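You operate a simulated robot arm through the tools that you are given. There is no shell and no other tool.

Carry out the task below with a simulated robot arm. There is one attempt and no reset: what you move stays moved.

## Task
Put things in order on the long bench. At the end: the black cup is on the brown carton (marked "M8"); the grey steel socket stands where the cream grease tub (marked "GREASE 0") stood; the blue tag block stands where the grey steel socket stood; the cream grease tub from the long bench stands on top of the grey spool; the clear jar stands where the blue tag block stood; whatever was shut is shut again. Leave all else as you found it, and nothing knocked over.

It is judged by the outcome, as a careful person would: the job done as asked, and still so three seconds after it is handed in. It fails if anything else is knocked over, pushed out of place, dropped, spilled or broken.

## Robot
A 7-joint arm with a two-finger parallel gripper, fixed in place. Base frame: the origin is at the foot of the arm, x ahead of it, y to its left, z up; the work surface is at about z = 0. Units: m, rad, N and s.
With the tool pointing down near the work surface it reaches from about 0.22 to 0.58 m from the base axis. Its first joint turns from -1.152 to 1.152 rad. Payload 2.5 kg.
The TCP is the grasp point between the finger pads, 0.023 m short of the fingertips. In the tool frame z runs along the fingers and y along their closing line. The gripper opens to 0.094 m. The fingers are 0.038 m wide and 0.01 m thick; the gripper's body (0.054 by 0.096 m) begins 0.039 m behind the TCP.
Orientation is that of the tool frame in the base frame, as a unit quaternion [w, x, y, z]. With the fingers straight down and closing along the base's y, the tool's x points along the base's -x, its y along +y and its z along -z.

## Interface
- The arm moves only by the tool apply_moves. Its argument "plan" is a list of rows, each a list of 6 numbers: the shift along the base's x, y, z in mm, then the turn, a rotation vector about the base's x, y, z in rad. In form: [[tx, ty, tz, ax, ay, az], ...]. A call has 1 to 20 rows; each row shifts and turns the commanded pose from where the row before left it. "fingers" is the opening in per cent of the stroke, from 0 (shut) to 100 (fully open), set as the call begins (left out, the last holds). Rows are played at 5 a second. More than 0.05 m and 0.15 rad between two rows, or a gripper value outside its range, and nothing of the call is played. A pose out of reach is approached as far as the arm can. The call stops where the force on the tool passes 40 N (or 10 N more than at its start, if that is more) or the arm is blocked; 0.2 s more then pass. The fingers move at their own pace (about 0.108 m/s each) and stop on an object; they squeeze with about 36 N. The grip force told is the motor's: it shows also when the fingers shut on nothing. Time passes only in rows, and 0.2 s behind the last, so rows that do not move let the fingers close. The reply holds the time, the measured pose of the TCP, the force on the tool along the base axes, the opening and the grip force, in the units named above and with some noise, with the torque about the TCP (base axes, N m) and any sound that the robot's microphone picked up, and new pictures: "show" is both (left out), scene, wrist or none.
- Cameras (640 x 400 px; columns grow to the right, rows downward): "scene" is fixed at [0.0941, -0.4189, 0.5342]; the picture's right is [0.87, -0.49, 0.00], its down [-0.34, -0.61, -0.72] and it looks along [0.35, 0.63, -0.70] (base axes); focal length 228 px, centre (320, 200). "wrist" rides on the gripper at [0.086, 0.016, -0.075] in the tool frame; the picture's right is [-0.18, 0.98, 0.00], its down [-0.58, -0.11, -0.81] and it looks along [-0.79, -0.15, 0.59] (tool axes); focal length 243 px, centre (320, 200). There is no depth. A picture from a camera that has moved, and an enlarged one, comes with that camera's place and axes in the base frame and with its lens. The place of the scene camera against the robot may be out by one fixed shift of up to 0.025 m in any direction.
- enlarge(camera, box): a new picture of the part [left, top, right, bottom] of that camera's present view, enlarged. The clock stands still meanwhile.
- sign_off(): hands the job in; it is judged then, once.

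Nothing tells you positions but the pictures and the camera data. Unless the task says otherwise, let go and move clear before handing in.

The tools are called after "Call:" by a JSON object that holds its "name" and its "arguments". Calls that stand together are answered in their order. apply_moves: Moves the arm, as the interface text tells. Its arguments: {"type":"object","properties":{"plan":{"type":"array","items":{"type":"array","items":{"type":"number"}}},"fingers":{"type":"number"},"show":{"type":"string","enum":["both","scene","wrist","none"]}},"required":["plan"]} The other tools are called the same way: enlarge (camera, box) takes an enlarged picture of a part of a camera's view; sign_off () hands the job in.

At the start:

```text
time_s: 0.0
eef_pos: [0.3487, -0.0192, 0.3031]
ee_rot: [0.0, 0.001, 1.0, 0.001]
wrist_force: [-0.1, -0.1, -0.8]
torque: [-0.01, -0.01, 0.01]
gripper_width: 0.0943
grip_force: 0.2
```

scene: 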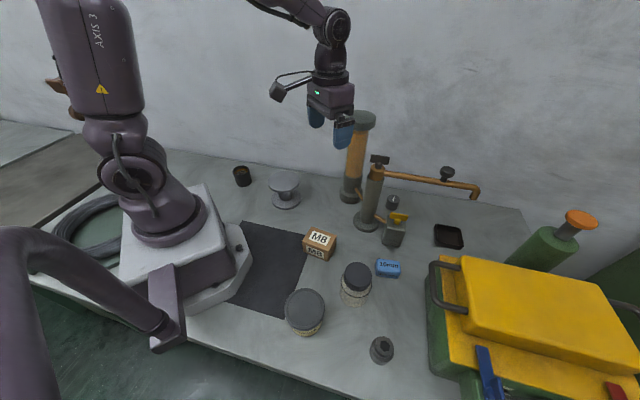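
wrist: 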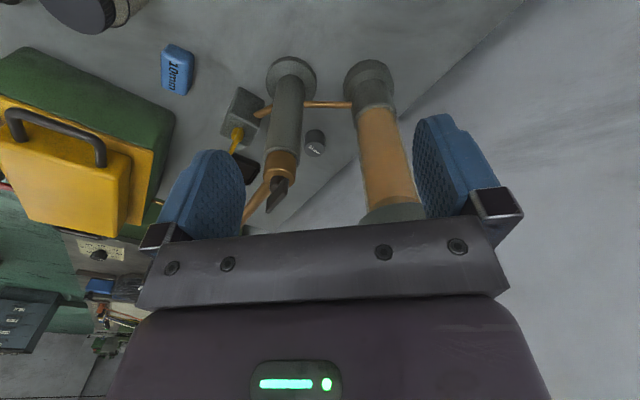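

I see a bench with a black cup, a grey spool, a brown carton "M8", two lidded jars/tubs, a blue tag block, a grey socket, a valve pipe and a yellow-topped green case. I'll look closer before moving anything.

Call:
{"name": "enlarge", "arguments": {"camera": "scene", "box": [220, 150, 420, 275]}}

Call:
{"name": "enlarge", "arguments": {"camera": "scene", "box": [260, 230, 460, 380]}}

Call:
{"name": "enlarge", "arguments": {"camera": "scene", "box": [400, 180, 640, 400]}}

Call:
{"name": "enlarge", "arguments": {"camera": "wrist", "box": [0, 0, 400, 250]}}

```text
3.20 times, centred on (320, 212) of scene
camera zoom: at [0.0941, -0.4189, 0.5342], right [0.87, -0.49, 0.0], down [-0.34, -0.61, -0.72], along [0.35, 0.63, -0.7], focal length 730 px, centre (320, 160)
```

zoom: 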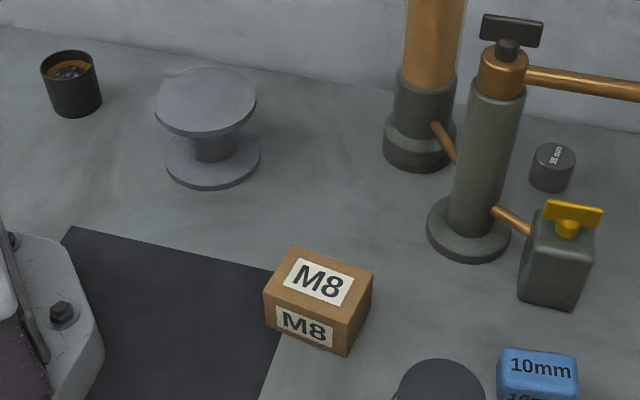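

```text
2.67 times, centred on (360, 305) of scene
camera zoom: at [0.0941, -0.4189, 0.5342], right [0.87, -0.49, 0.0], down [-0.34, -0.61, -0.72], along [0.35, 0.63, -0.7], focal length 608 px, centre (213, -80)
```

zoom: 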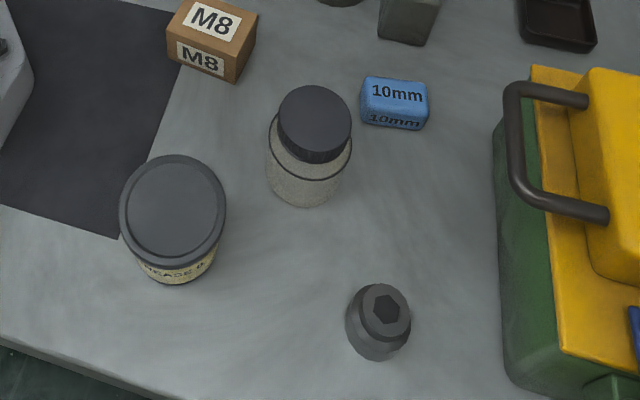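

```text
1.82 times, centred on (520, 290) of scene
camera zoom: at [0.0941, -0.4189, 0.5342], right [0.87, -0.49, 0.0], down [-0.34, -0.61, -0.72], along [0.35, 0.63, -0.7], focal length 415 px, centre (-44, 36)
```

zoom: 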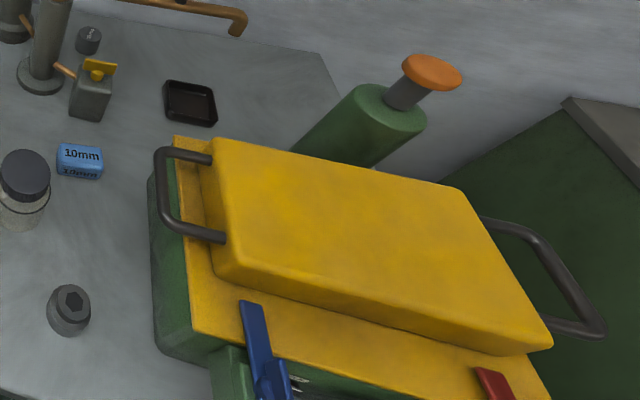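

```text
1.60 times, centred on (200, 125) of wrist
camera zoom: at [0.2631, -0.004, 0.3776], right [0.18, 0.98, 0.0], down [0.58, -0.11, 0.81], along [0.79, -0.15, -0.59], focal length 388 px, centre (512, 320)
```

zoom: 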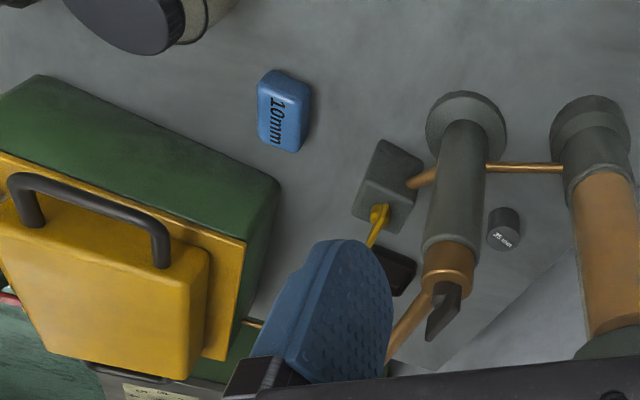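

The objects all stand free on the bench: tub and jar near the front, the tag and socket to the right, and the cup and spool at the back left. I'll move high over the right side and tilt the tool so the wrist camera looks down at the tub, jar, tag and socket.

Call:
{"name": "apply_moves", "arguments": {"plan": [[-20, -40, 0, 0, 0, 0], [-20, -40, 0, 0, 0, 0], [-20, -40, 0, 0, 0.1, 0], [-20, -40, 0, 0, 0.1, 0], [-10, -40, 0, 0, 0.1, 0], [0, -30, 0, 0, 0.1, 0], [0, 0, 0, 0, 0.1, 0], [0, 0, 0, 0, 0, 0]], "show": "both"}}

```text
time_s: 1.8
eef_pos: [0.2595, -0.2485, 0.3044]
ee_rot: [-0.248, 0.0, 0.969, 0.0]
wrist_force: [0.4, -0.7, 0.2]
torque: [-0.04, 0.01, -0.02]
gripper_width: 0.0941
grip_force: 0.1
camera wrist: at [0.2189, -0.2326, 0.4098], right [0.16, 0.98, -0.09], down [0.9, -0.11, 0.43], along [0.41, -0.15, -0.9], focal length 243 px, centre (320, 200)
```

scene: 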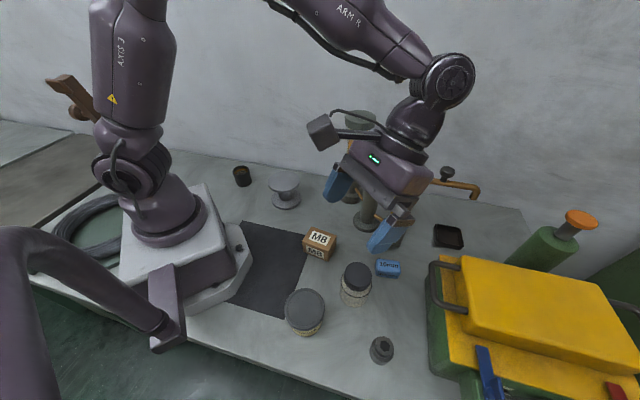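
wrist: 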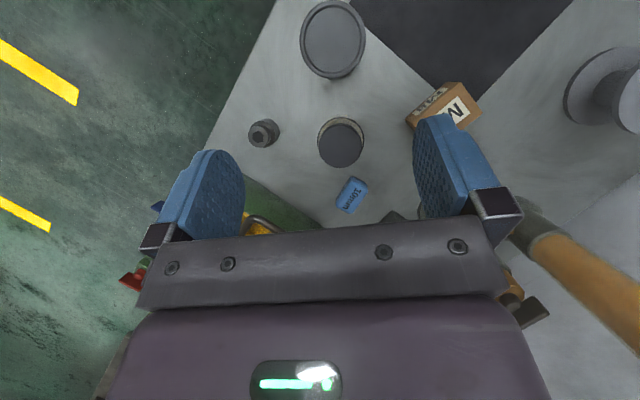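

The wrist view shows tub, socket, jar, tag and carton from above. I'll enlarge it to measure their positions accurately.

Call:
{"name": "enlarge", "arguments": {"camera": "wrist", "box": [230, 0, 390, 100]}}

Call:
{"name": "enlarge", "arguments": {"camera": "wrist", "box": [240, 100, 420, 230]}}

Call:
{"name": "enlarge", "arguments": {"camera": "wrist", "box": [380, 30, 640, 190]}}

Call:
{"name": "enlarge", "arguments": {"camera": "scene", "box": [270, 270, 400, 370]}}

Call:
{"name": "enlarge", "arguments": {"camera": "scene", "box": [220, 150, 320, 220]}}

```text
4.00 times, centred on (310, 50) of wrist
camera zoom: at [0.2189, -0.2326, 0.4098], right [0.16, 0.98, -0.09], down [0.9, -0.11, 0.43], along [0.41, -0.15, -0.9], focal length 970 px, centre (360, 800)
```

zoom: 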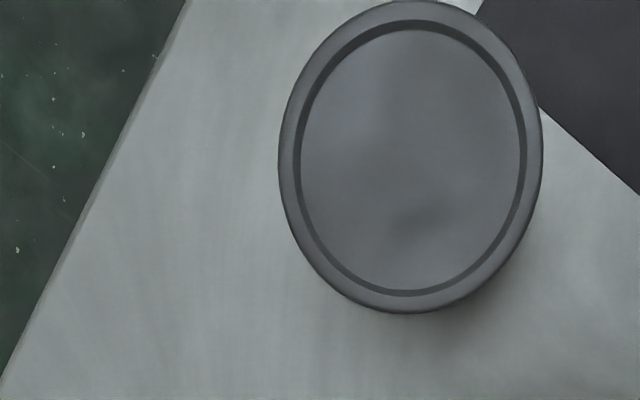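

```text
3.08 times, centred on (330, 165) of wrist
camera zoom: at [0.2189, -0.2326, 0.4098], right [0.16, 0.98, -0.09], down [0.9, -0.11, 0.43], along [0.41, -0.15, -0.9], focal length 746 px, centre (289, 308)
```

zoom: 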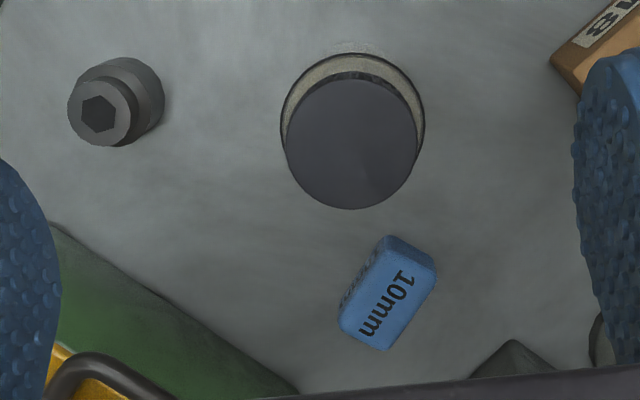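

```text
2.46 times, centred on (510, 110) of wrist
camera zoom: at [0.2189, -0.2326, 0.4098], right [0.16, 0.98, -0.09], down [0.9, -0.11, 0.43], along [0.41, -0.15, -0.9], focal length 597 px, centre (-148, 422)
```

zoom: 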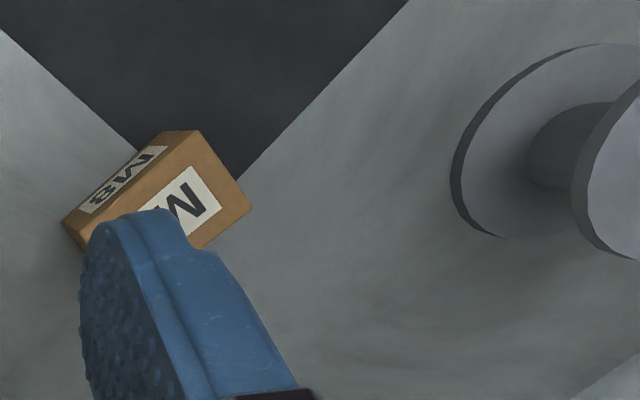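

```text
4.00 times, centred on (335, 320) of scene
camera zoom: at [0.0941, -0.4189, 0.5342], right [0.87, -0.49, 0.0], down [-0.34, -0.61, -0.72], along [0.35, 0.63, -0.7], focal length 912 px, centre (260, -280)
```

zoom: 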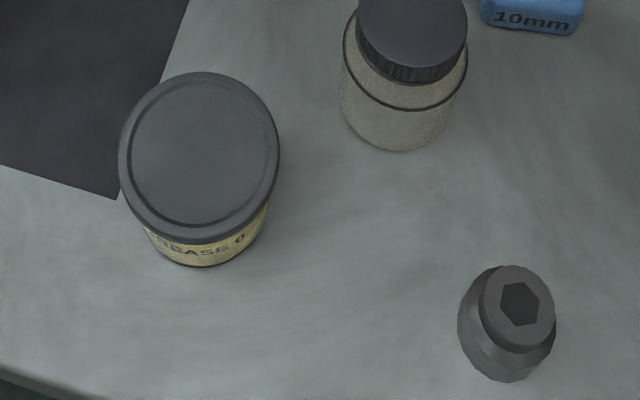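

```text
5.71 times, centred on (270, 185) of scene
camera zoom: at [0.0941, -0.4189, 0.5342], right [0.87, -0.49, 0.0], down [-0.34, -0.61, -0.72], along [0.35, 0.63, -0.7], focal length 1303 px, centre (606, 286)
```

zoom: 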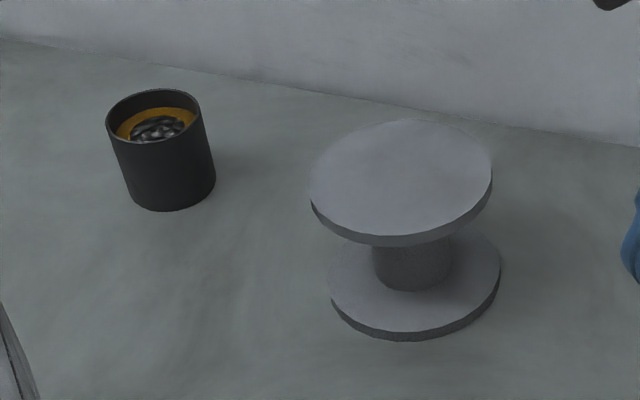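

Estimates from the wrist view: tub at about (0.167, -0.239), jar (0.288, -0.245), tag (0.397, -0.236), socket (0.267, -0.366). I'll straighten the tool and come down above the tub to refine these before grasping.

Call:
{"name": "apply_moves", "arguments": {"plan": [[-15, 0, 0, 0, -0.1, 0], [-15, 2, -20, 0, -0.1, 0], [-15, 2, -30, 0, -0.1, 0], [-15, 2, -30, 0, -0.1, 0], [-15, 2, -30, 0, -0.1, 0], [-17, 2, -34, 0, 0, 0], [0, 0, 0, 0, 0, 0]], "show": "both"}}

```text
time_s: 3.4
eef_pos: [0.1677, -0.2387, 0.1612]
ee_rot: [0.0, 0.001, 1.0, 0.0]
wrist_force: [0.3, -0.4, 0.2]
torque: [-0.02, 0.02, 0.02]
gripper_width: 0.0939
grip_force: 0.1
camera wrist: at [0.0817, -0.2216, 0.2357], right [0.18, 0.98, 0.0], down [0.58, -0.11, 0.81], along [0.79, -0.15, -0.59], focal length 243 px, centre (320, 200)
```

scene: 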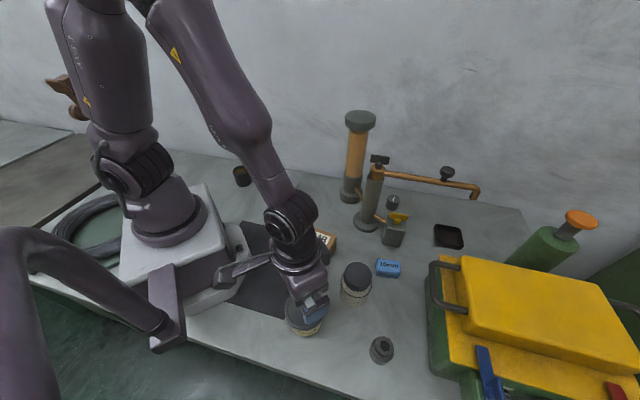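
wrist: 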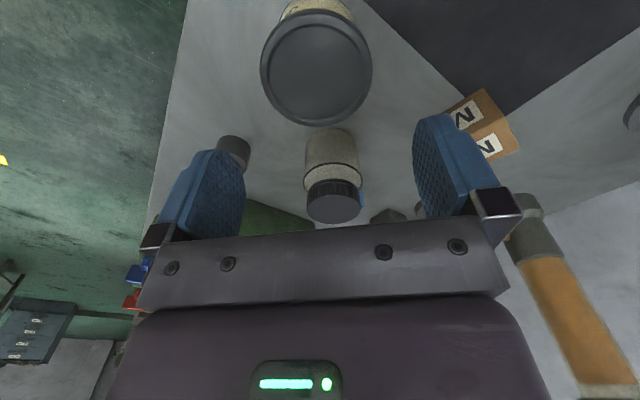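

The tub lid is right ahead beneath the gripper. I'll enlarge for an accurate lid centre and height.

Call:
{"name": "enlarge", "arguments": {"camera": "wrist", "box": [236, 0, 396, 140]}}

Call:
{"name": "enlarge", "arguments": {"camera": "wrist", "box": [400, 60, 560, 180]}}

Call:
{"name": "enlarge", "arguments": {"camera": "scene", "box": [260, 270, 350, 340]}}

```text
2.86 times, centred on (316, 70) of wrist
camera zoom: at [0.0817, -0.2216, 0.2357], right [0.18, 0.98, 0.0], down [0.58, -0.11, 0.81], along [0.79, -0.15, -0.59], focal length 693 px, centre (331, 571)
```

zoom: 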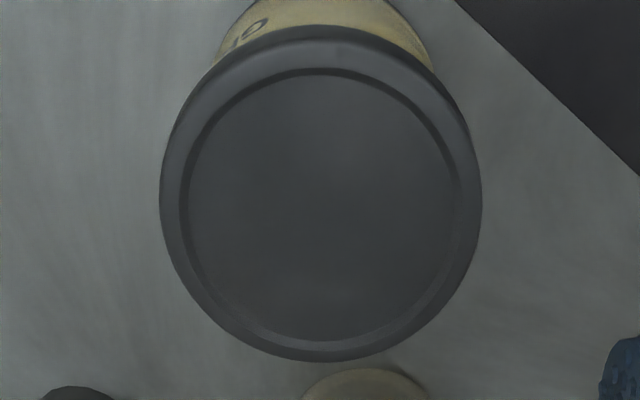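

```text
3.33 times, centred on (480, 120) of wrist
camera zoom: at [0.0817, -0.2216, 0.2357], right [0.18, 0.98, 0.0], down [0.58, -0.11, 0.81], along [0.79, -0.15, -0.59], focal length 809 px, centre (-213, 467)
```

zoom: 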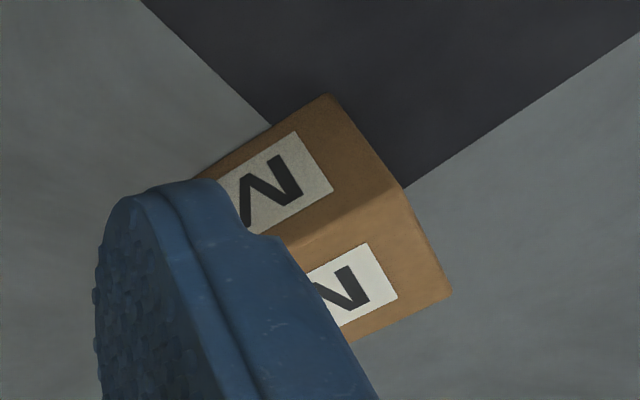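

```text
5.71 times, centred on (305, 305) of scene
camera zoom: at [0.0941, -0.4189, 0.5342], right [0.87, -0.49, 0.0], down [-0.34, -0.61, -0.72], along [0.35, 0.63, -0.7], focal length 1303 px, centre (406, -400)
```

zoom: 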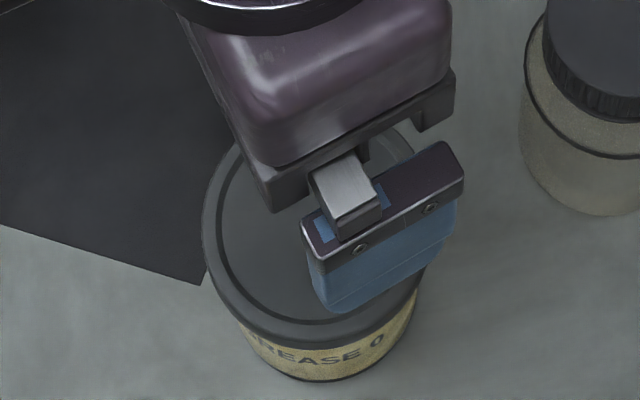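

The tub's lid top is at about z = 0.062 with its centre at (0.169, -0.2395) and a diameter of about 0.08. I'll go straight down around it.

Call:
{"name": "apply_moves", "arguments": {"plan": [[1.3, -0.8, -30, 0, 0, 0], [0, 0, -30, 0, 0, 0], [0, 0, -30, 0, 0, 0], [0, 0, -26, 0, 0, 0], [0, 0, 0, 0, 0, 0]], "fingers": 100, "show": "both"}}

```text
time_s: 4.6
eef_pos: [0.17, -0.239, 0.0431]
ee_rot: [0.0, 0.0, 1.0, 0.0]
wrist_force: [0.9, 0.4, -0.6]
torque: [0.02, -0.02, -0.03]
gripper_width: 0.0941
grip_force: 0.0
camera wrist: at [0.0834, -0.2226, 0.1169], right [0.18, 0.98, 0.0], down [0.58, -0.11, 0.81], along [0.79, -0.15, -0.59], focal length 243 px, centre (320, 200)
```

scene: 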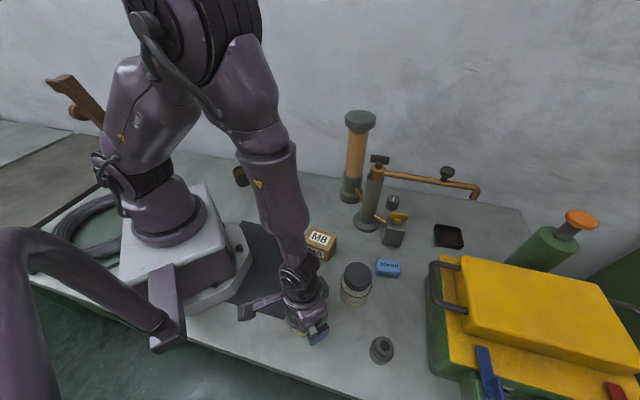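
wrist: 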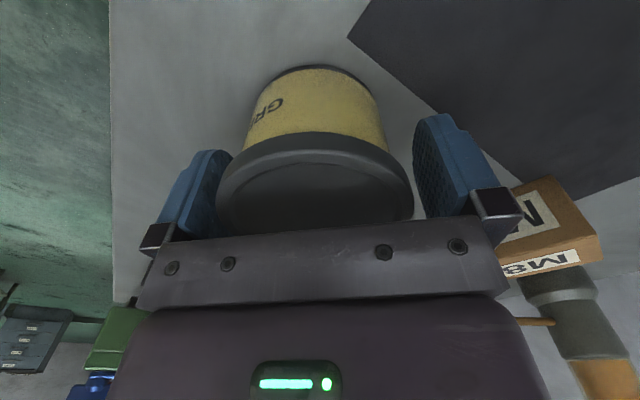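

The fingers straddle the tub lid with clearance. I'll close and lift a little to check that lid and tub rise together.

Call:
{"name": "apply_moves", "arguments": {"plan": [[0, 0, 0, 0, 0, 0], [0, 0, 0, 0, 0, 0], [0, 0, 0, 0, 0, 0], [0, 0, 5, 0, 0, 0], [0, 0, 10, 0, 0, 0], [0, 0, 0, 0, 0, 0]], "fingers": 0, "show": "both"}}

```text
time_s: 6.0
eef_pos: [0.1707, -0.2397, 0.0578]
ee_rot: [0.0, 0.0, 1.0, 0.0]
wrist_force: [-1.2, 1.1, -3.1]
torque: [-0.01, -0.02, 0.0]
gripper_width: 0.0803
grip_force: 35.9
camera wrist: at [0.0837, -0.2237, 0.1323], right [0.18, 0.98, 0.0], down [0.58, -0.11, 0.81], along [0.79, -0.15, -0.59], focal length 243 px, centre (320, 200)
```

scene: 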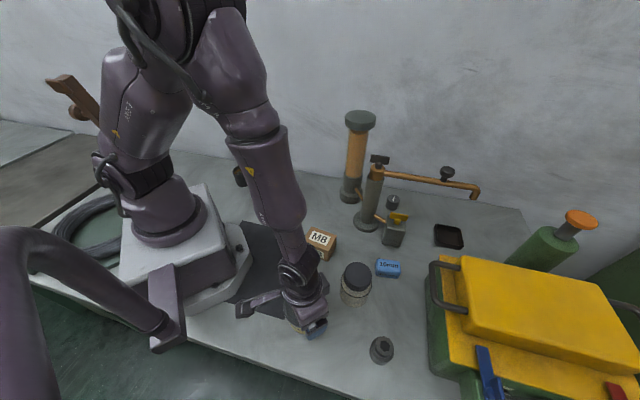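
wrist: 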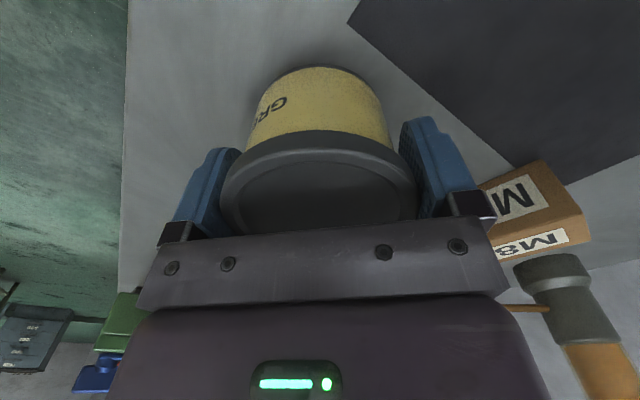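

The tub came up whole with its lid, and its base hangs about 43 mm below the TCP. I'll carry it up and inward towards the spool, stopping short to measure the spool with the wrist camera.

Call:
{"name": "apply_moves", "arguments": {"plan": [[0, 0, 25, 0, 0, 0], [0, 0, 34, 0, 0, 0], [0, 0, 34, 0, 0, 0], [0, 0, 34, 0, 0, 0], [0, 0, 34, 0, 0, 0], [5, 6, 31, 0, 0, 0], [20, 24, 0, 0, 0, 0], [22, 27, 0, 0, 0, 0], [22, 27, 0, 0, 0, 0], [18, 27, 0, 0, 0, 0], [2, 30, 0, 0, 0, 0], [-2, 30, 0, 0, 0, 0], [-2, 30, 0, 0, 0, 0], [-2, 30, 0, 0, 0, 0], [-2, 29, 0, 0, 0, 0], [0, 0, 0, 0, 0, 0]], "show": "both"}}

```text
time_s: 9.4
eef_pos: [0.2516, 0.0211, 0.2533]
ee_rot: [0.001, -0.001, 1.0, 0.0]
wrist_force: [0.1, -1.0, -3.5]
torque: [0.01, 0.02, 0.0]
gripper_width: 0.0804
grip_force: 36.4
camera wrist: at [0.1643, 0.037, 0.3266], right [0.18, 0.98, 0.0], down [0.58, -0.11, 0.81], along [0.79, -0.15, -0.59], focal length 243 px, centre (320, 200)
```

scene: 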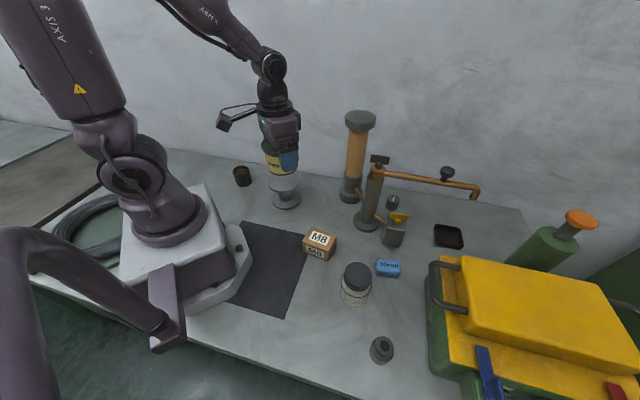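
wrist: 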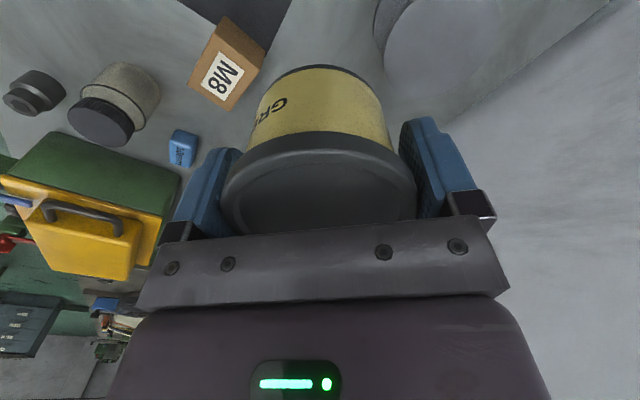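

The spool's top disc is cut by the top of the wrist picture. I'll back up and rise a bit to see it whole.

Call:
{"name": "apply_moves", "arguments": {"plan": [[-8, 0, 12, 0, 0, 0], [-10, 0, 16, 0, 0, 0], [-10, 0, 16, 0, 0, 0], [-4, 0, 6, 0, 0, 0], [0, 0, 0, 0, 0, 0]], "show": "wrist"}}

Call:
{"name": "enlarge", "arguments": {"camera": "wrist", "box": [360, 0, 520, 120]}}

Call:
{"name": "enlarge", "arguments": {"camera": "wrist", "box": [160, 0, 320, 120]}}

```text
time_s: 10.6
eef_pos: [0.2185, 0.021, 0.3003]
ee_rot: [0.0, 0.0, 1.0, 0.0]
wrist_force: [0.1, 0.3, -2.5]
torque: [0.0, -0.03, 0.04]
gripper_width: 0.0805
grip_force: 35.9
camera wrist: at [0.1321, 0.0351, 0.3748], right [0.18, 0.98, 0.0], down [0.58, -0.11, 0.81], along [0.79, -0.15, -0.59], focal length 243 px, centre (320, 200)
```

wrist: 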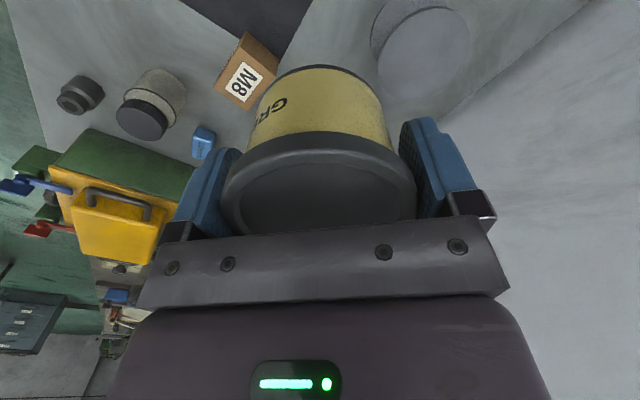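

```text
3.33 times, centred on (440, 60) of wrist
camera zoom: at [0.1321, 0.0351, 0.3748], right [0.18, 0.98, 0.0], down [0.58, -0.11, 0.81], along [0.79, -0.15, -0.59], focal length 809 px, centre (-80, 667)
```

zoom: 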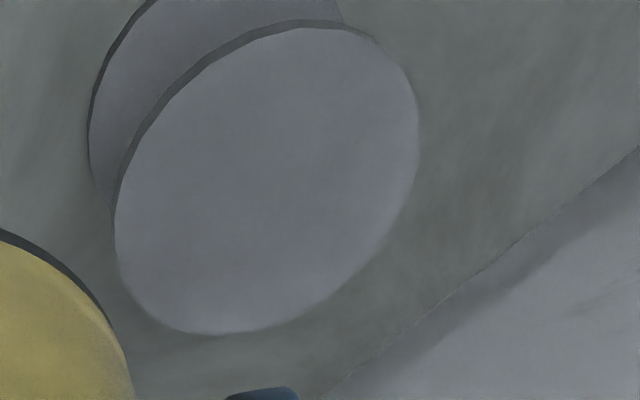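

```text
3.33 times, centred on (240, 60) of wrist
camera zoom: at [0.1321, 0.0351, 0.3748], right [0.18, 0.98, 0.0], down [0.58, -0.11, 0.81], along [0.79, -0.15, -0.59], focal length 809 px, centre (587, 667)
```

zoom: 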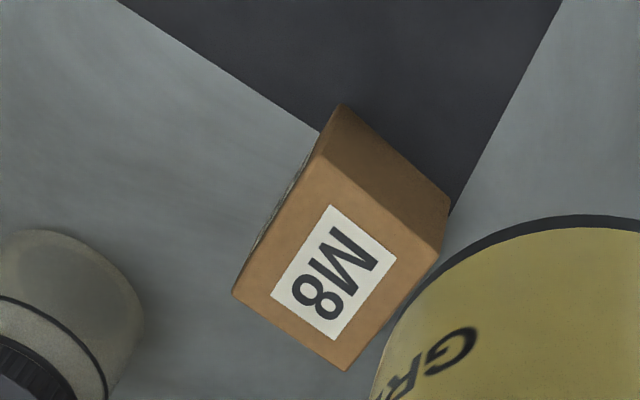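

I have one bearing on the spool top and a good view of the carton. I'll take a second view from the spool's other side, to triangulate the spool height and see the cup.

Call:
{"name": "apply_moves", "arguments": {"plan": [[2, 25, 0, 0, 0, 0], [2, 35, 0, 0, 0, 0], [0, 35, 0, 0, 0, 0], [-3, 35, 0, 0, 0, 0], [-5, 35, 0, 0, 0, 0], [-5, 35, 0, 0, 0, 0], [-5, 20, 0, 0, 0, 0], [0, 0, 0, 0, 0, 0]], "show": "both"}}

```text
time_s: 12.4
eef_pos: [0.2012, 0.2415, 0.3013]
ee_rot: [0.0, 0.0, 1.0, 0.0]
wrist_force: [-1.1, 0.7, -3.2]
torque: [-0.02, 0.02, 0.0]
gripper_width: 0.0803
grip_force: 36.1
camera wrist: at [0.1143, 0.2569, 0.3746], right [0.18, 0.98, 0.0], down [0.58, -0.11, 0.81], along [0.79, -0.15, -0.59], focal length 243 px, centre (320, 200)
```

scene: 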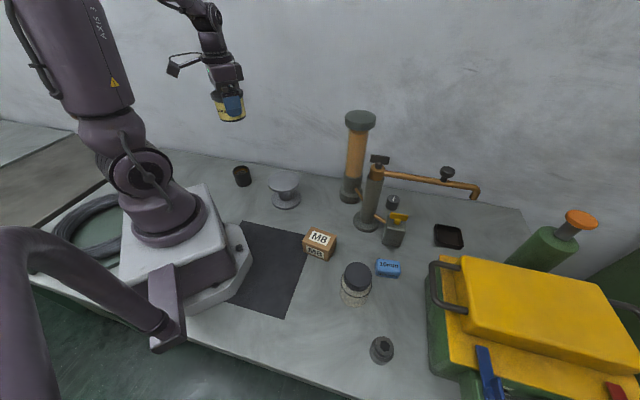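
wrist: 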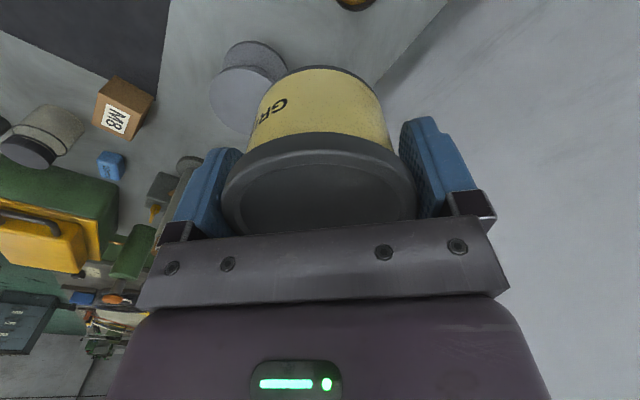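

Call:
{"name": "enlarge", "arguments": {"camera": "wrist", "box": [180, 20, 340, 140]}}

Call:
{"name": "enlarge", "arguments": {"camera": "wrist", "box": [60, 50, 220, 170]}}

Call:
{"name": "enlarge", "arguments": {"camera": "scene", "box": [220, 150, 350, 270]}}

```text
3.33 times, centred on (260, 80) of wrist
camera zoom: at [0.1143, 0.2569, 0.3746], right [0.18, 0.98, 0.0], down [0.58, -0.11, 0.81], along [0.79, -0.15, -0.59], focal length 809 px, centre (520, 600)
```

zoom: 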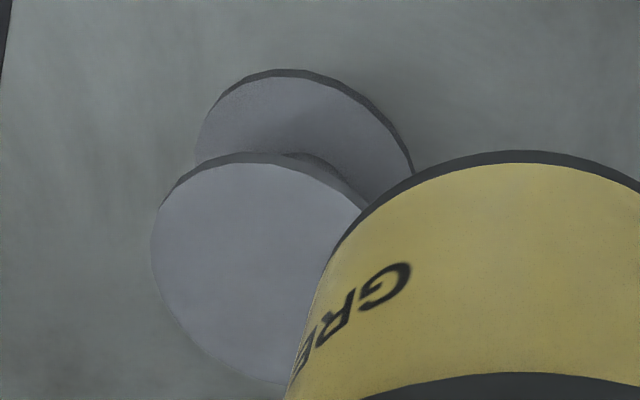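

```text
3.33 times, centred on (140, 110) of wrist
camera zoom: at [0.1143, 0.2569, 0.3746], right [0.18, 0.98, 0.0], down [0.58, -0.11, 0.81], along [0.79, -0.15, -0.59], focal length 809 px, centre (920, 500)
```

zoom: 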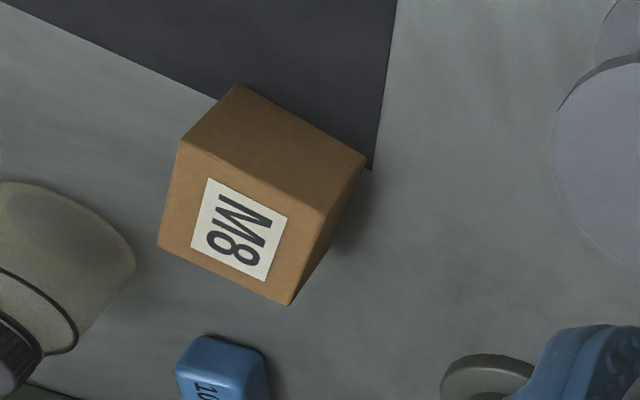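

```text
3.33 times, centred on (285, 210) of scene
camera zoom: at [0.0941, -0.4189, 0.5342], right [0.87, -0.49, 0.0], down [-0.34, -0.61, -0.72], along [0.35, 0.63, -0.7], focal length 760 px, centre (437, 167)
```

zoom: 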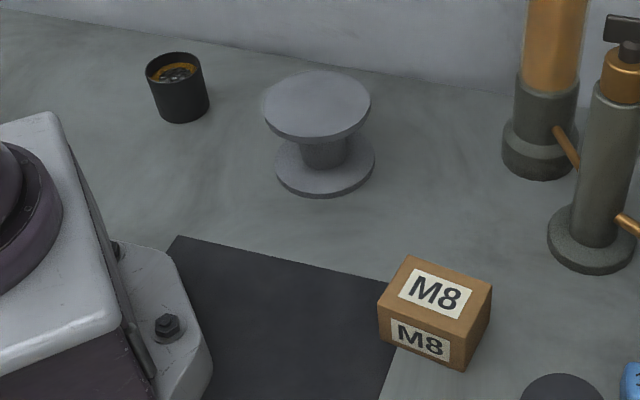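

Triangulation puts the spool top at z ≈ 0.077, centred at (0.283, 0.128), and the carton top at z ≈ 0.050, centred at (0.280, -0.095). I'll bring the tub over the spool centre and lower it close.

Call:
{"name": "apply_moves", "arguments": {"plan": [[12, -18, -5, 0, 0, 0], [20, -28, -15, 0, 0, 0], [20, -28, -15, 0, 0, 0], [20, -28, -15, 0, 0, 0], [10, -11.5, -10, 0, 0, 0], [0, 0, -30, 0, 0, 0], [0, 0, -30, 0, 0, 0], [0, 0, -30, 0, 0, 0], [0, 0, -10, 0, 0, 0], [0, 0, 0, 0, 0, 0]], "show": "both"}}

Call:
{"name": "enlarge", "arguments": {"camera": "scene", "box": [240, 130, 340, 220]}}

```text
time_s: 14.6
eef_pos: [0.2848, 0.1261, 0.1408]
ee_rot: [-0.001, 0.0, 1.0, 0.0]
wrist_force: [0.7, -0.2, -2.8]
torque: [0.02, 0.01, 0.01]
gripper_width: 0.0805
grip_force: 35.9
camera wrist: at [0.1994, 0.1428, 0.2154], right [0.18, 0.98, 0.0], down [0.58, -0.11, 0.81], along [0.79, -0.15, -0.59], focal length 243 px, centre (320, 200)
```

scene: 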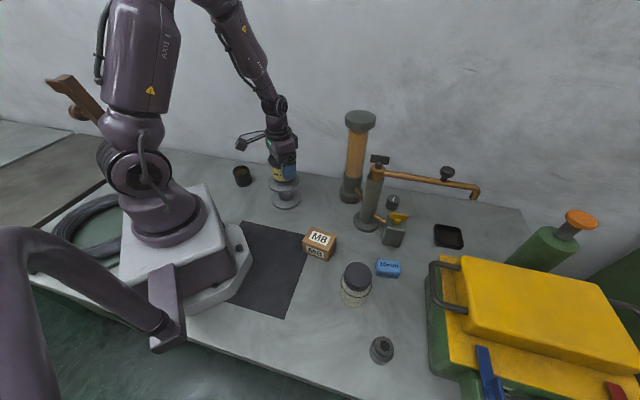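
wrist: 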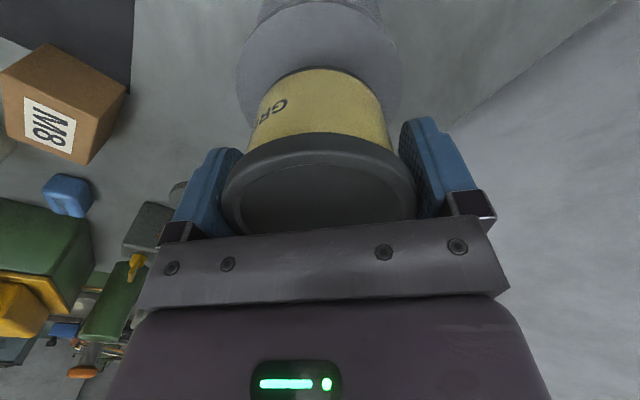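

```text
4.44 times, centred on (290, 175) of scene
camera zoom: at [0.0941, -0.4189, 0.5342], right [0.87, -0.49, 0.0], down [-0.34, -0.61, -0.72], along [0.35, 0.63, -0.7], focal length 1014 px, centre (453, 311)
```

zoom: 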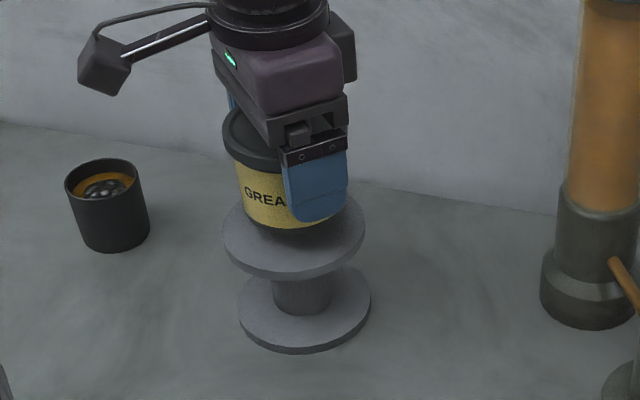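

The tub is centred over the spool to within a couple of millimetres. I'll trim the position and lower in small steps until I feel contact.

Call:
{"name": "apply_moves", "arguments": {"plan": [[-1.5, 1.5, -5, 0, 0, 0], [0, 0, -5, 0, 0, 0], [0, 0, -4, 0, 0, 0], [0, 0, 0, 0, 0, 0]], "show": "none"}}

Call:
{"name": "apply_moves", "arguments": {"plan": [[0, 0, -2, 0, 0, 0], [0, 0, -1, 0, 0, 0], [0, 0, 0, 0, 0, 0]], "show": "scene"}}

Call:
{"name": "enlarge", "arguments": {"camera": "scene", "box": [240, 130, 340, 220]}}

```text
time_s: 15.6
eef_pos: [0.2853, 0.1266, 0.1277]
ee_rot: [0.001, 0.0, 1.0, 0.0]
wrist_force: [0.0, -0.1, -2.7]
torque: [0.02, 0.01, 0.01]
gripper_width: 0.0803
grip_force: 35.9
```

```text
time_s: 16.4
eef_pos: [0.2843, 0.1252, 0.1242]
ee_rot: [0.001, 0.0, 1.0, 0.0]
wrist_force: [-0.4, 0.3, -2.6]
torque: [0.01, 0.0, 0.01]
gripper_width: 0.0803
grip_force: 36.2
```

scene: 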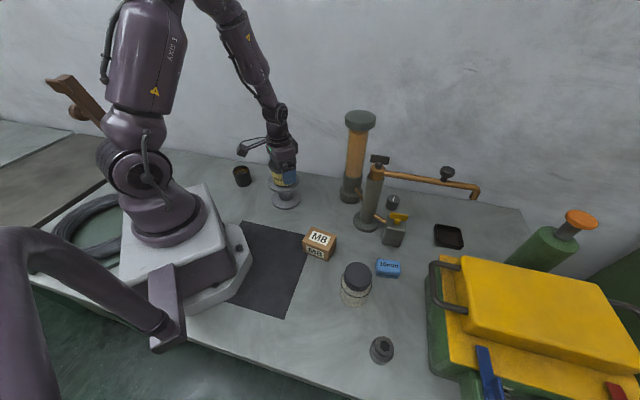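

```text
4.44 times, centred on (290, 175) of scene
camera zoom: at [0.0941, -0.4189, 0.5342], right [0.87, -0.49, 0.0], down [-0.34, -0.61, -0.72], along [0.35, 0.63, -0.7], focal length 1014 px, centre (453, 311)
```

zoom: 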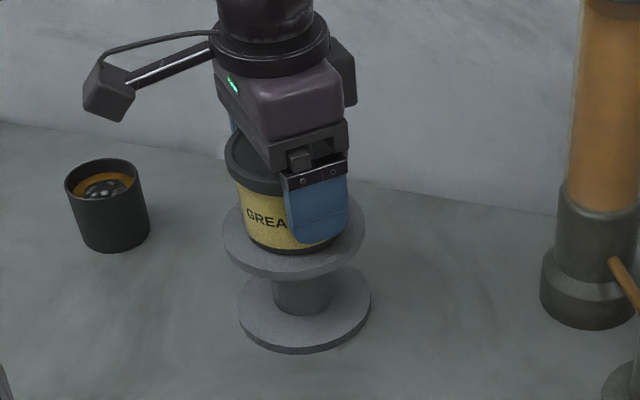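

Still free of the spool (about 3 N, just the tub's weight). I'll keep lowering in small steps.

Call:
{"name": "apply_moves", "arguments": {"plan": [[0, 0, -1, 0, 0, 0], [0, 0, -1, 0, 0, 0], [0, 0, 0, 0, 0, 0]], "show": "none"}}

Call:
{"name": "apply_moves", "arguments": {"plan": [[0, 0, -1, 0, 0, 0], [0, 0, 0, 0, 0, 0]], "show": "none"}}

```text
time_s: 17.2
eef_pos: [0.2837, 0.127, 0.1232]
ee_rot: [0.001, -0.001, 1.0, 0.001]
wrist_force: [-4.7, -3.9, 30.8]
torque: [0.03, 0.04, -0.01]
gripper_width: 0.0804
grip_force: 35.6
```

```text
time_s: 17.8
eef_pos: [0.286, 0.1284, 0.1204]
ee_rot: [0.001, 0.0, 1.0, 0.001]
wrist_force: [-0.4, -8.1, 30.3]
torque: [0.06, -0.19, -0.09]
gripper_width: 0.0805
grip_force: 35.3
```

Contact is made at about z = 0.121, with 30 N pressing down. I'll relieve the pressure slightly before releasing.

Call:
{"name": "apply_moves", "arguments": {"plan": [[0, 0, 0.7, 0, 0, 0], [0, 0, 0, 0, 0, 0]], "show": "none"}}

```text
time_s: 18.4
eef_pos: [0.2843, 0.1288, 0.1207]
ee_rot: [0.0, -0.002, 1.0, 0.001]
wrist_force: [3.9, 0.2, 7.9]
torque: [0.25, -0.39, -0.09]
gripper_width: 0.0805
grip_force: 36.3
```

Light contact of about 8 N, so the tub rests on the spool. Opening the fingers and lifting straight up.

Call:
{"name": "apply_moves", "arguments": {"plan": [[0, 0, 0, 0, 0, 0], [0, 0, 0, 0, 0, 0], [0, 0, 0, 0, 0, 0]], "fingers": 100, "show": "both"}}

Call:
{"name": "enlarge", "arguments": {"camera": "scene", "box": [240, 130, 340, 220]}}

```text
time_s: 19.2
eef_pos: [0.2838, 0.1282, 0.1216]
ee_rot: [0.0, 0.0, 1.0, 0.0]
wrist_force: [0.4, 0.4, 0.7]
torque: [0.0, 0.01, -0.01]
gripper_width: 0.0937
grip_force: 0.0
camera wrist: at [0.1971, 0.1437, 0.1953], right [0.18, 0.98, 0.0], down [0.58, -0.11, 0.81], along [0.79, -0.15, -0.59], focal length 243 px, centre (320, 200)
```

scene: 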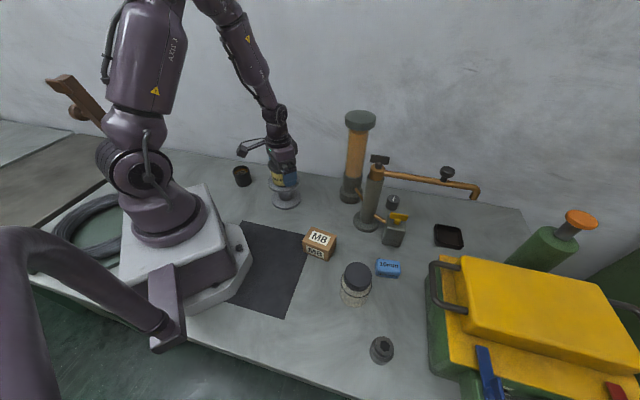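
wrist: 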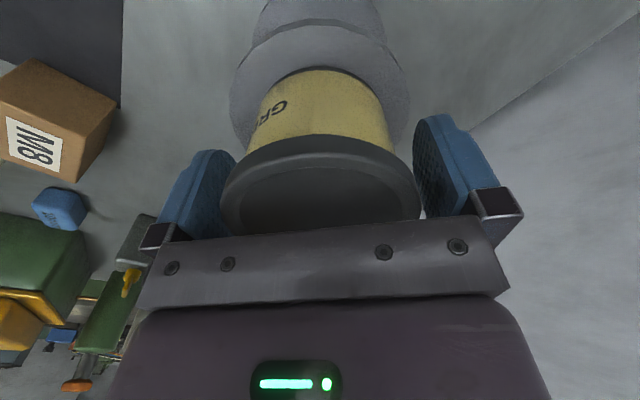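

```text
4.44 times, centred on (290, 175) of scene
camera zoom: at [0.0941, -0.4189, 0.5342], right [0.87, -0.49, 0.0], down [-0.34, -0.61, -0.72], along [0.35, 0.63, -0.7], focal length 1014 px, centre (453, 311)
```

zoom: 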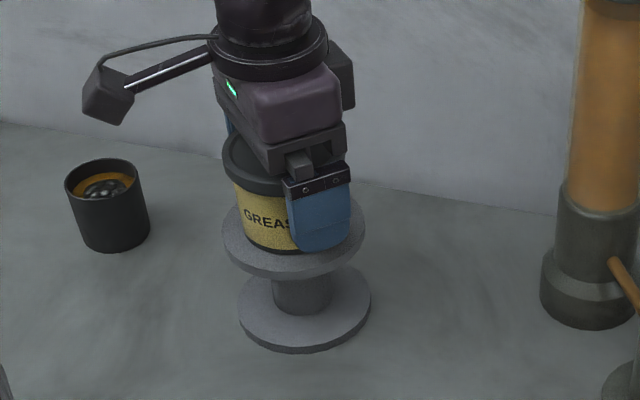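

The tub stands stably on the spool and the fingers are clear. Next I'll lift away and travel to above the socket to measure it closely.

Call:
{"name": "apply_moves", "arguments": {"plan": [[0, 0, 20, 0, 0, 0], [0, 0, 30, 0, 0, 0], [0, 0, 35, 0, 0, 0], [0, 0, 35, 0, 0, 0], [0, 0, 30, 0, 0, 0], [-1, -30, 0, 0, 0, 0], [-1, -40, 0, 0, 0, 0], [-1, -40, 0, 0, 0, 0], [-1, -40, 0, 0, 0, 0], [-1, -40, 0, 0, 0, 0], [-1, -40, 0, 0, 0, 0], [-1, -40, 0, 0, 0, 0], [-1, -40, 0, 0, 0, 0], [-2, -40, 0, 0, 0, 0], [-2, -40, 0, 0, 0, 0], [-2, -40, 0, 0, 0, 0], [-2, -40, 0, 0, 0, 0], [-1, -24, -20, 0, 0, 0], [0, 0, -40, 0, 0, 0], [0, 0, -40, 0, 0, 0]], "show": "both"}}

Call:
{"name": "enlarge", "arguments": {"camera": "wrist", "box": [250, 0, 410, 120]}}

Call:
{"name": "enlarge", "arguments": {"camera": "scene", "box": [220, 130, 380, 260]}}

```text
time_s: 23.4
eef_pos: [0.2704, -0.3653, 0.1675]
ee_rot: [-0.001, 0.001, 1.0, 0.001]
wrist_force: [-0.8, -0.3, 0.0]
torque: [-0.01, 0.0, -0.02]
gripper_width: 0.0942
grip_force: 0.0
camera wrist: at [0.1844, -0.3501, 0.2422], right [0.18, 0.98, 0.0], down [0.58, -0.11, 0.81], along [0.79, -0.15, -0.59], focal length 243 px, centre (320, 200)
```

scene: 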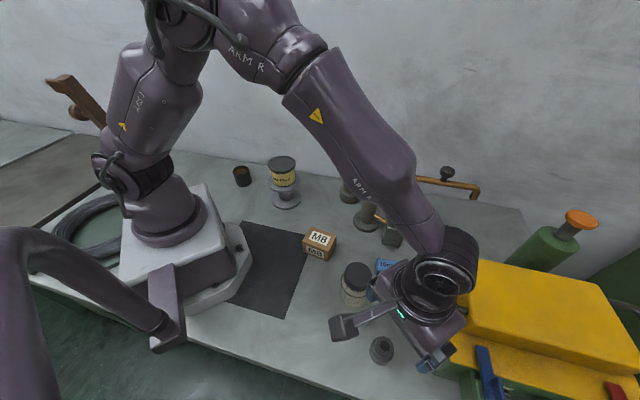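
wrist: 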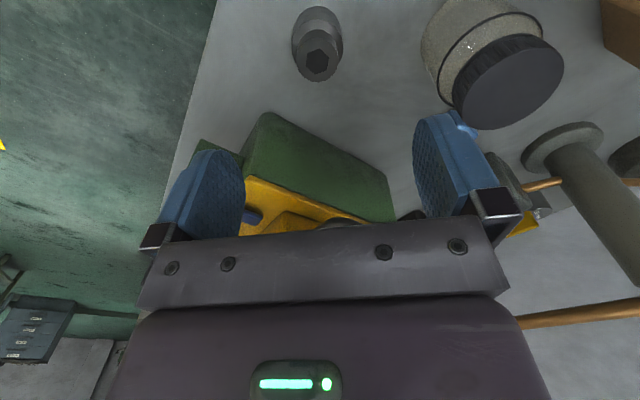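

```text
3.33 times, centred on (330, 60) of wrist
camera zoom: at [0.1844, -0.3501, 0.2422], right [0.18, 0.98, 0.0], down [0.58, -0.11, 0.81], along [0.79, -0.15, -0.59], focal length 809 px, centre (287, 667)
```

zoom: 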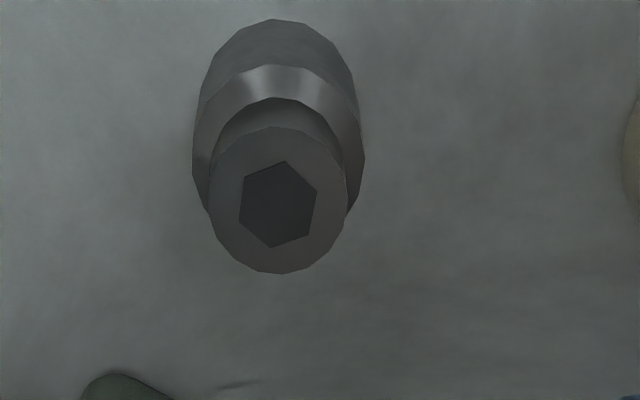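

```text
3.08 times, centred on (300, 195) of scene
camera zoom: at [0.0941, -0.4189, 0.5342], right [0.87, -0.49, 0.0], down [-0.34, -0.61, -0.72], along [0.35, 0.63, -0.7], focal length 702 px, centre (382, 215)
```

zoom: 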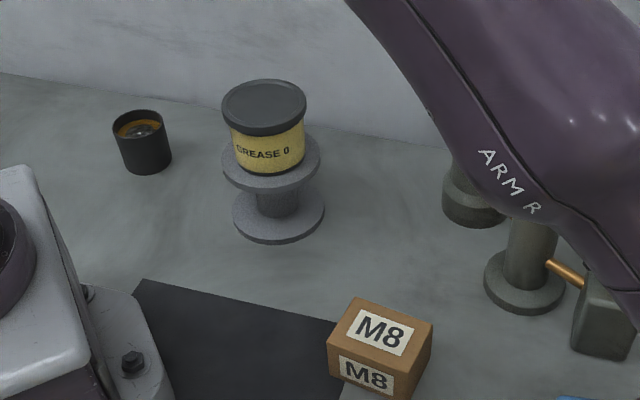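

The tub sits well on the spool. The socket's axis measures about (0.268, -0.367), height about 0.049. I'll lower part way over it and check the alignment.

Call:
{"name": "apply_moves", "arguments": {"plan": [[1, -1, -30, 0, 0, 0], [0, 0, -30, 0, 0, 0], [0, 0, -25, 0, 0, 0], [0, 0, 0, 0, 0, 0], [0, 0, 0, 0, 0, 0]], "show": "both"}}

```text
time_s: 24.6
eef_pos: [0.2696, -0.3688, 0.0819]
ee_rot: [0.0, 0.0, 1.0, 0.0]
wrist_force: [-0.5, 0.0, 0.0]
torque: [-0.02, 0.01, -0.02]
gripper_width: 0.0941
grip_force: 0.2
camera wrist: at [0.1834, -0.353, 0.1573], right [0.18, 0.98, 0.0], down [0.58, -0.11, 0.81], along [0.79, -0.15, -0.59], focal length 243 px, centre (320, 200)
```

scene: 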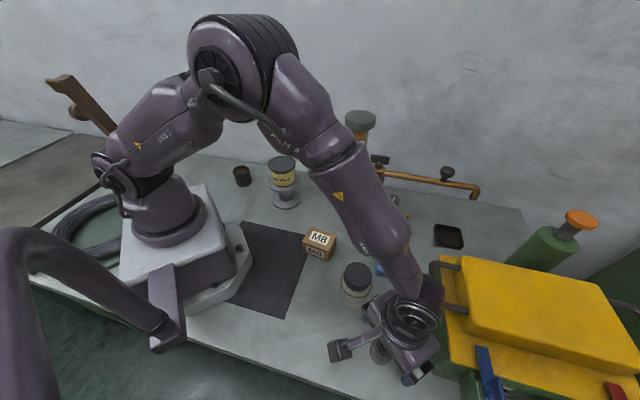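
wrist: 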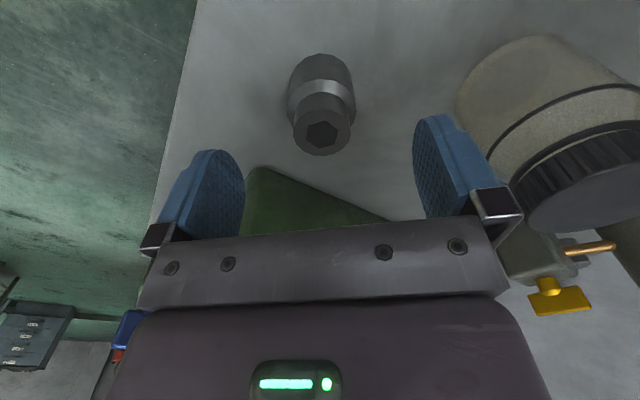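

The socket is centred between the fingers with clearance from the jar. I'll lower to grip height.

Call:
{"name": "apply_moves", "arguments": {"plan": [[-0.5, 0.5, -25, 0, 0, 0], [0, 0, -20, 0, 0, 0], [0, 0, -5, 0, 0, 0], [0, 0, 0, 0, 0, 0]], "show": "both"}}

```text
time_s: 25.6
eef_pos: [0.2686, -0.3676, 0.0339]
ee_rot: [0.0, -0.001, 1.0, 0.0]
wrist_force: [0.2, -0.4, 0.1]
torque: [0.02, 0.01, -0.02]
gripper_width: 0.0938
grip_force: 0.0
camera wrist: at [0.1813, -0.3517, 0.1089], right [0.18, 0.98, 0.0], down [0.58, -0.11, 0.81], along [0.79, -0.15, -0.59], focal length 243 px, centre (320, 200)
```

scene: 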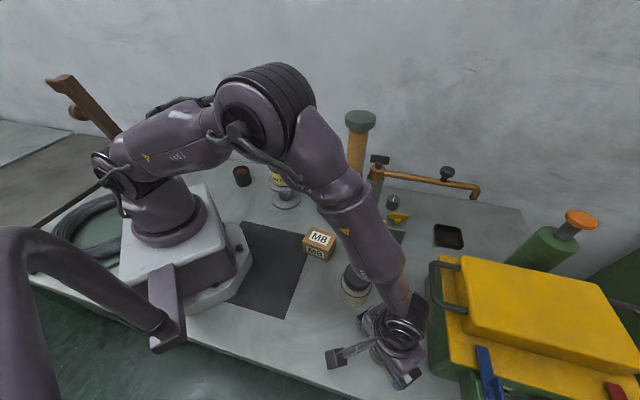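
wrist: 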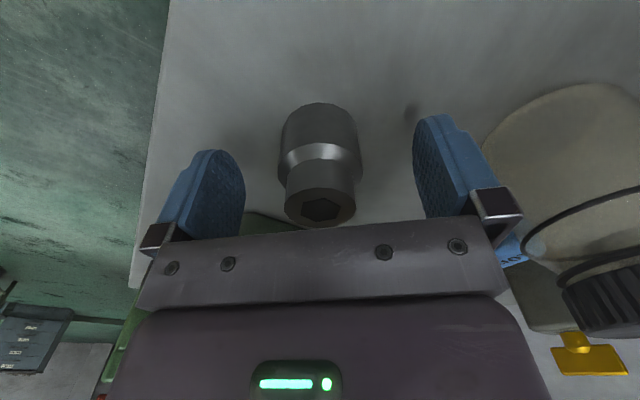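

I'll go 4 mm lower to put more pad on the wide part, then close and lift slightly.

Call:
{"name": "apply_moves", "arguments": {"plan": [[0, 0, -4, 0, 0, 0], [0, 0, 0, 0, 0, 0]], "show": "none"}}

Call:
{"name": "apply_moves", "arguments": {"plan": [[0, 0, 0, 0, 0, 0], [0, 0, 0, 0, 0, 0], [0, 0, 0, 0, 0, 0], [0, 0, 0, 0, 0, 0]], "fingers": 0, "show": "wrist"}}

Call:
{"name": "apply_moves", "arguments": {"plan": [[0, 0, 10, 0, 0, 0], [0, 0, 15, 0, 0, 0], [0, 0, 0, 0, 0, 0]], "show": "both"}}

```text
time_s: 26.2
eef_pos: [0.2681, -0.3679, 0.0322]
ee_rot: [0.0, 0.0, 1.0, 0.0]
wrist_force: [-0.2, -0.5, 0.8]
torque: [0.04, -0.02, 0.04]
gripper_width: 0.094
grip_force: 0.0
```

```text
time_s: 27.2
eef_pos: [0.2675, -0.3685, 0.0317]
ee_rot: [0.001, 0.0, 1.0, 0.001]
wrist_force: [0.7, -0.2, 0.7]
torque: [-0.02, -0.02, -0.01]
gripper_width: 0.0406
grip_force: 35.6
camera wrist: at [0.181, -0.3522, 0.1058], right [0.18, 0.98, 0.0], down [0.58, -0.11, 0.81], along [0.79, -0.15, -0.59], focal length 243 px, centre (320, 200)
```

wrist: 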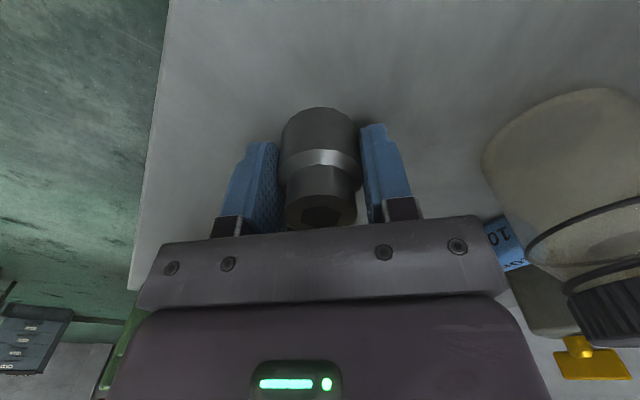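

```text
time_s: 28.0
eef_pos: [0.2685, -0.3674, 0.0573]
ee_rot: [0.001, 0.0, 1.0, 0.0]
wrist_force: [-0.1, 0.0, -0.9]
torque: [-0.02, -0.02, -0.01]
gripper_width: 0.0406
grip_force: 36.1
camera wrist: at [0.1812, -0.3504, 0.1307], right [0.18, 0.98, 0.0], down [0.58, -0.11, 0.81], along [0.79, -0.15, -0.59], focal length 243 px, centre (320, 200)
```

scene: 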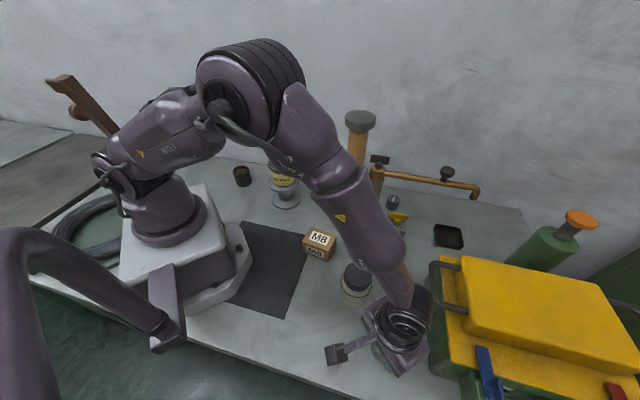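
wrist: 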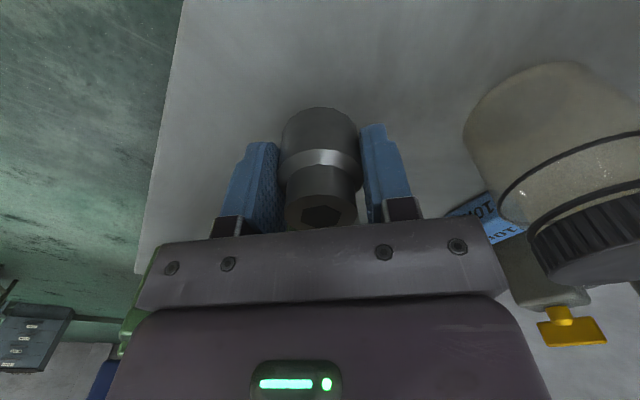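

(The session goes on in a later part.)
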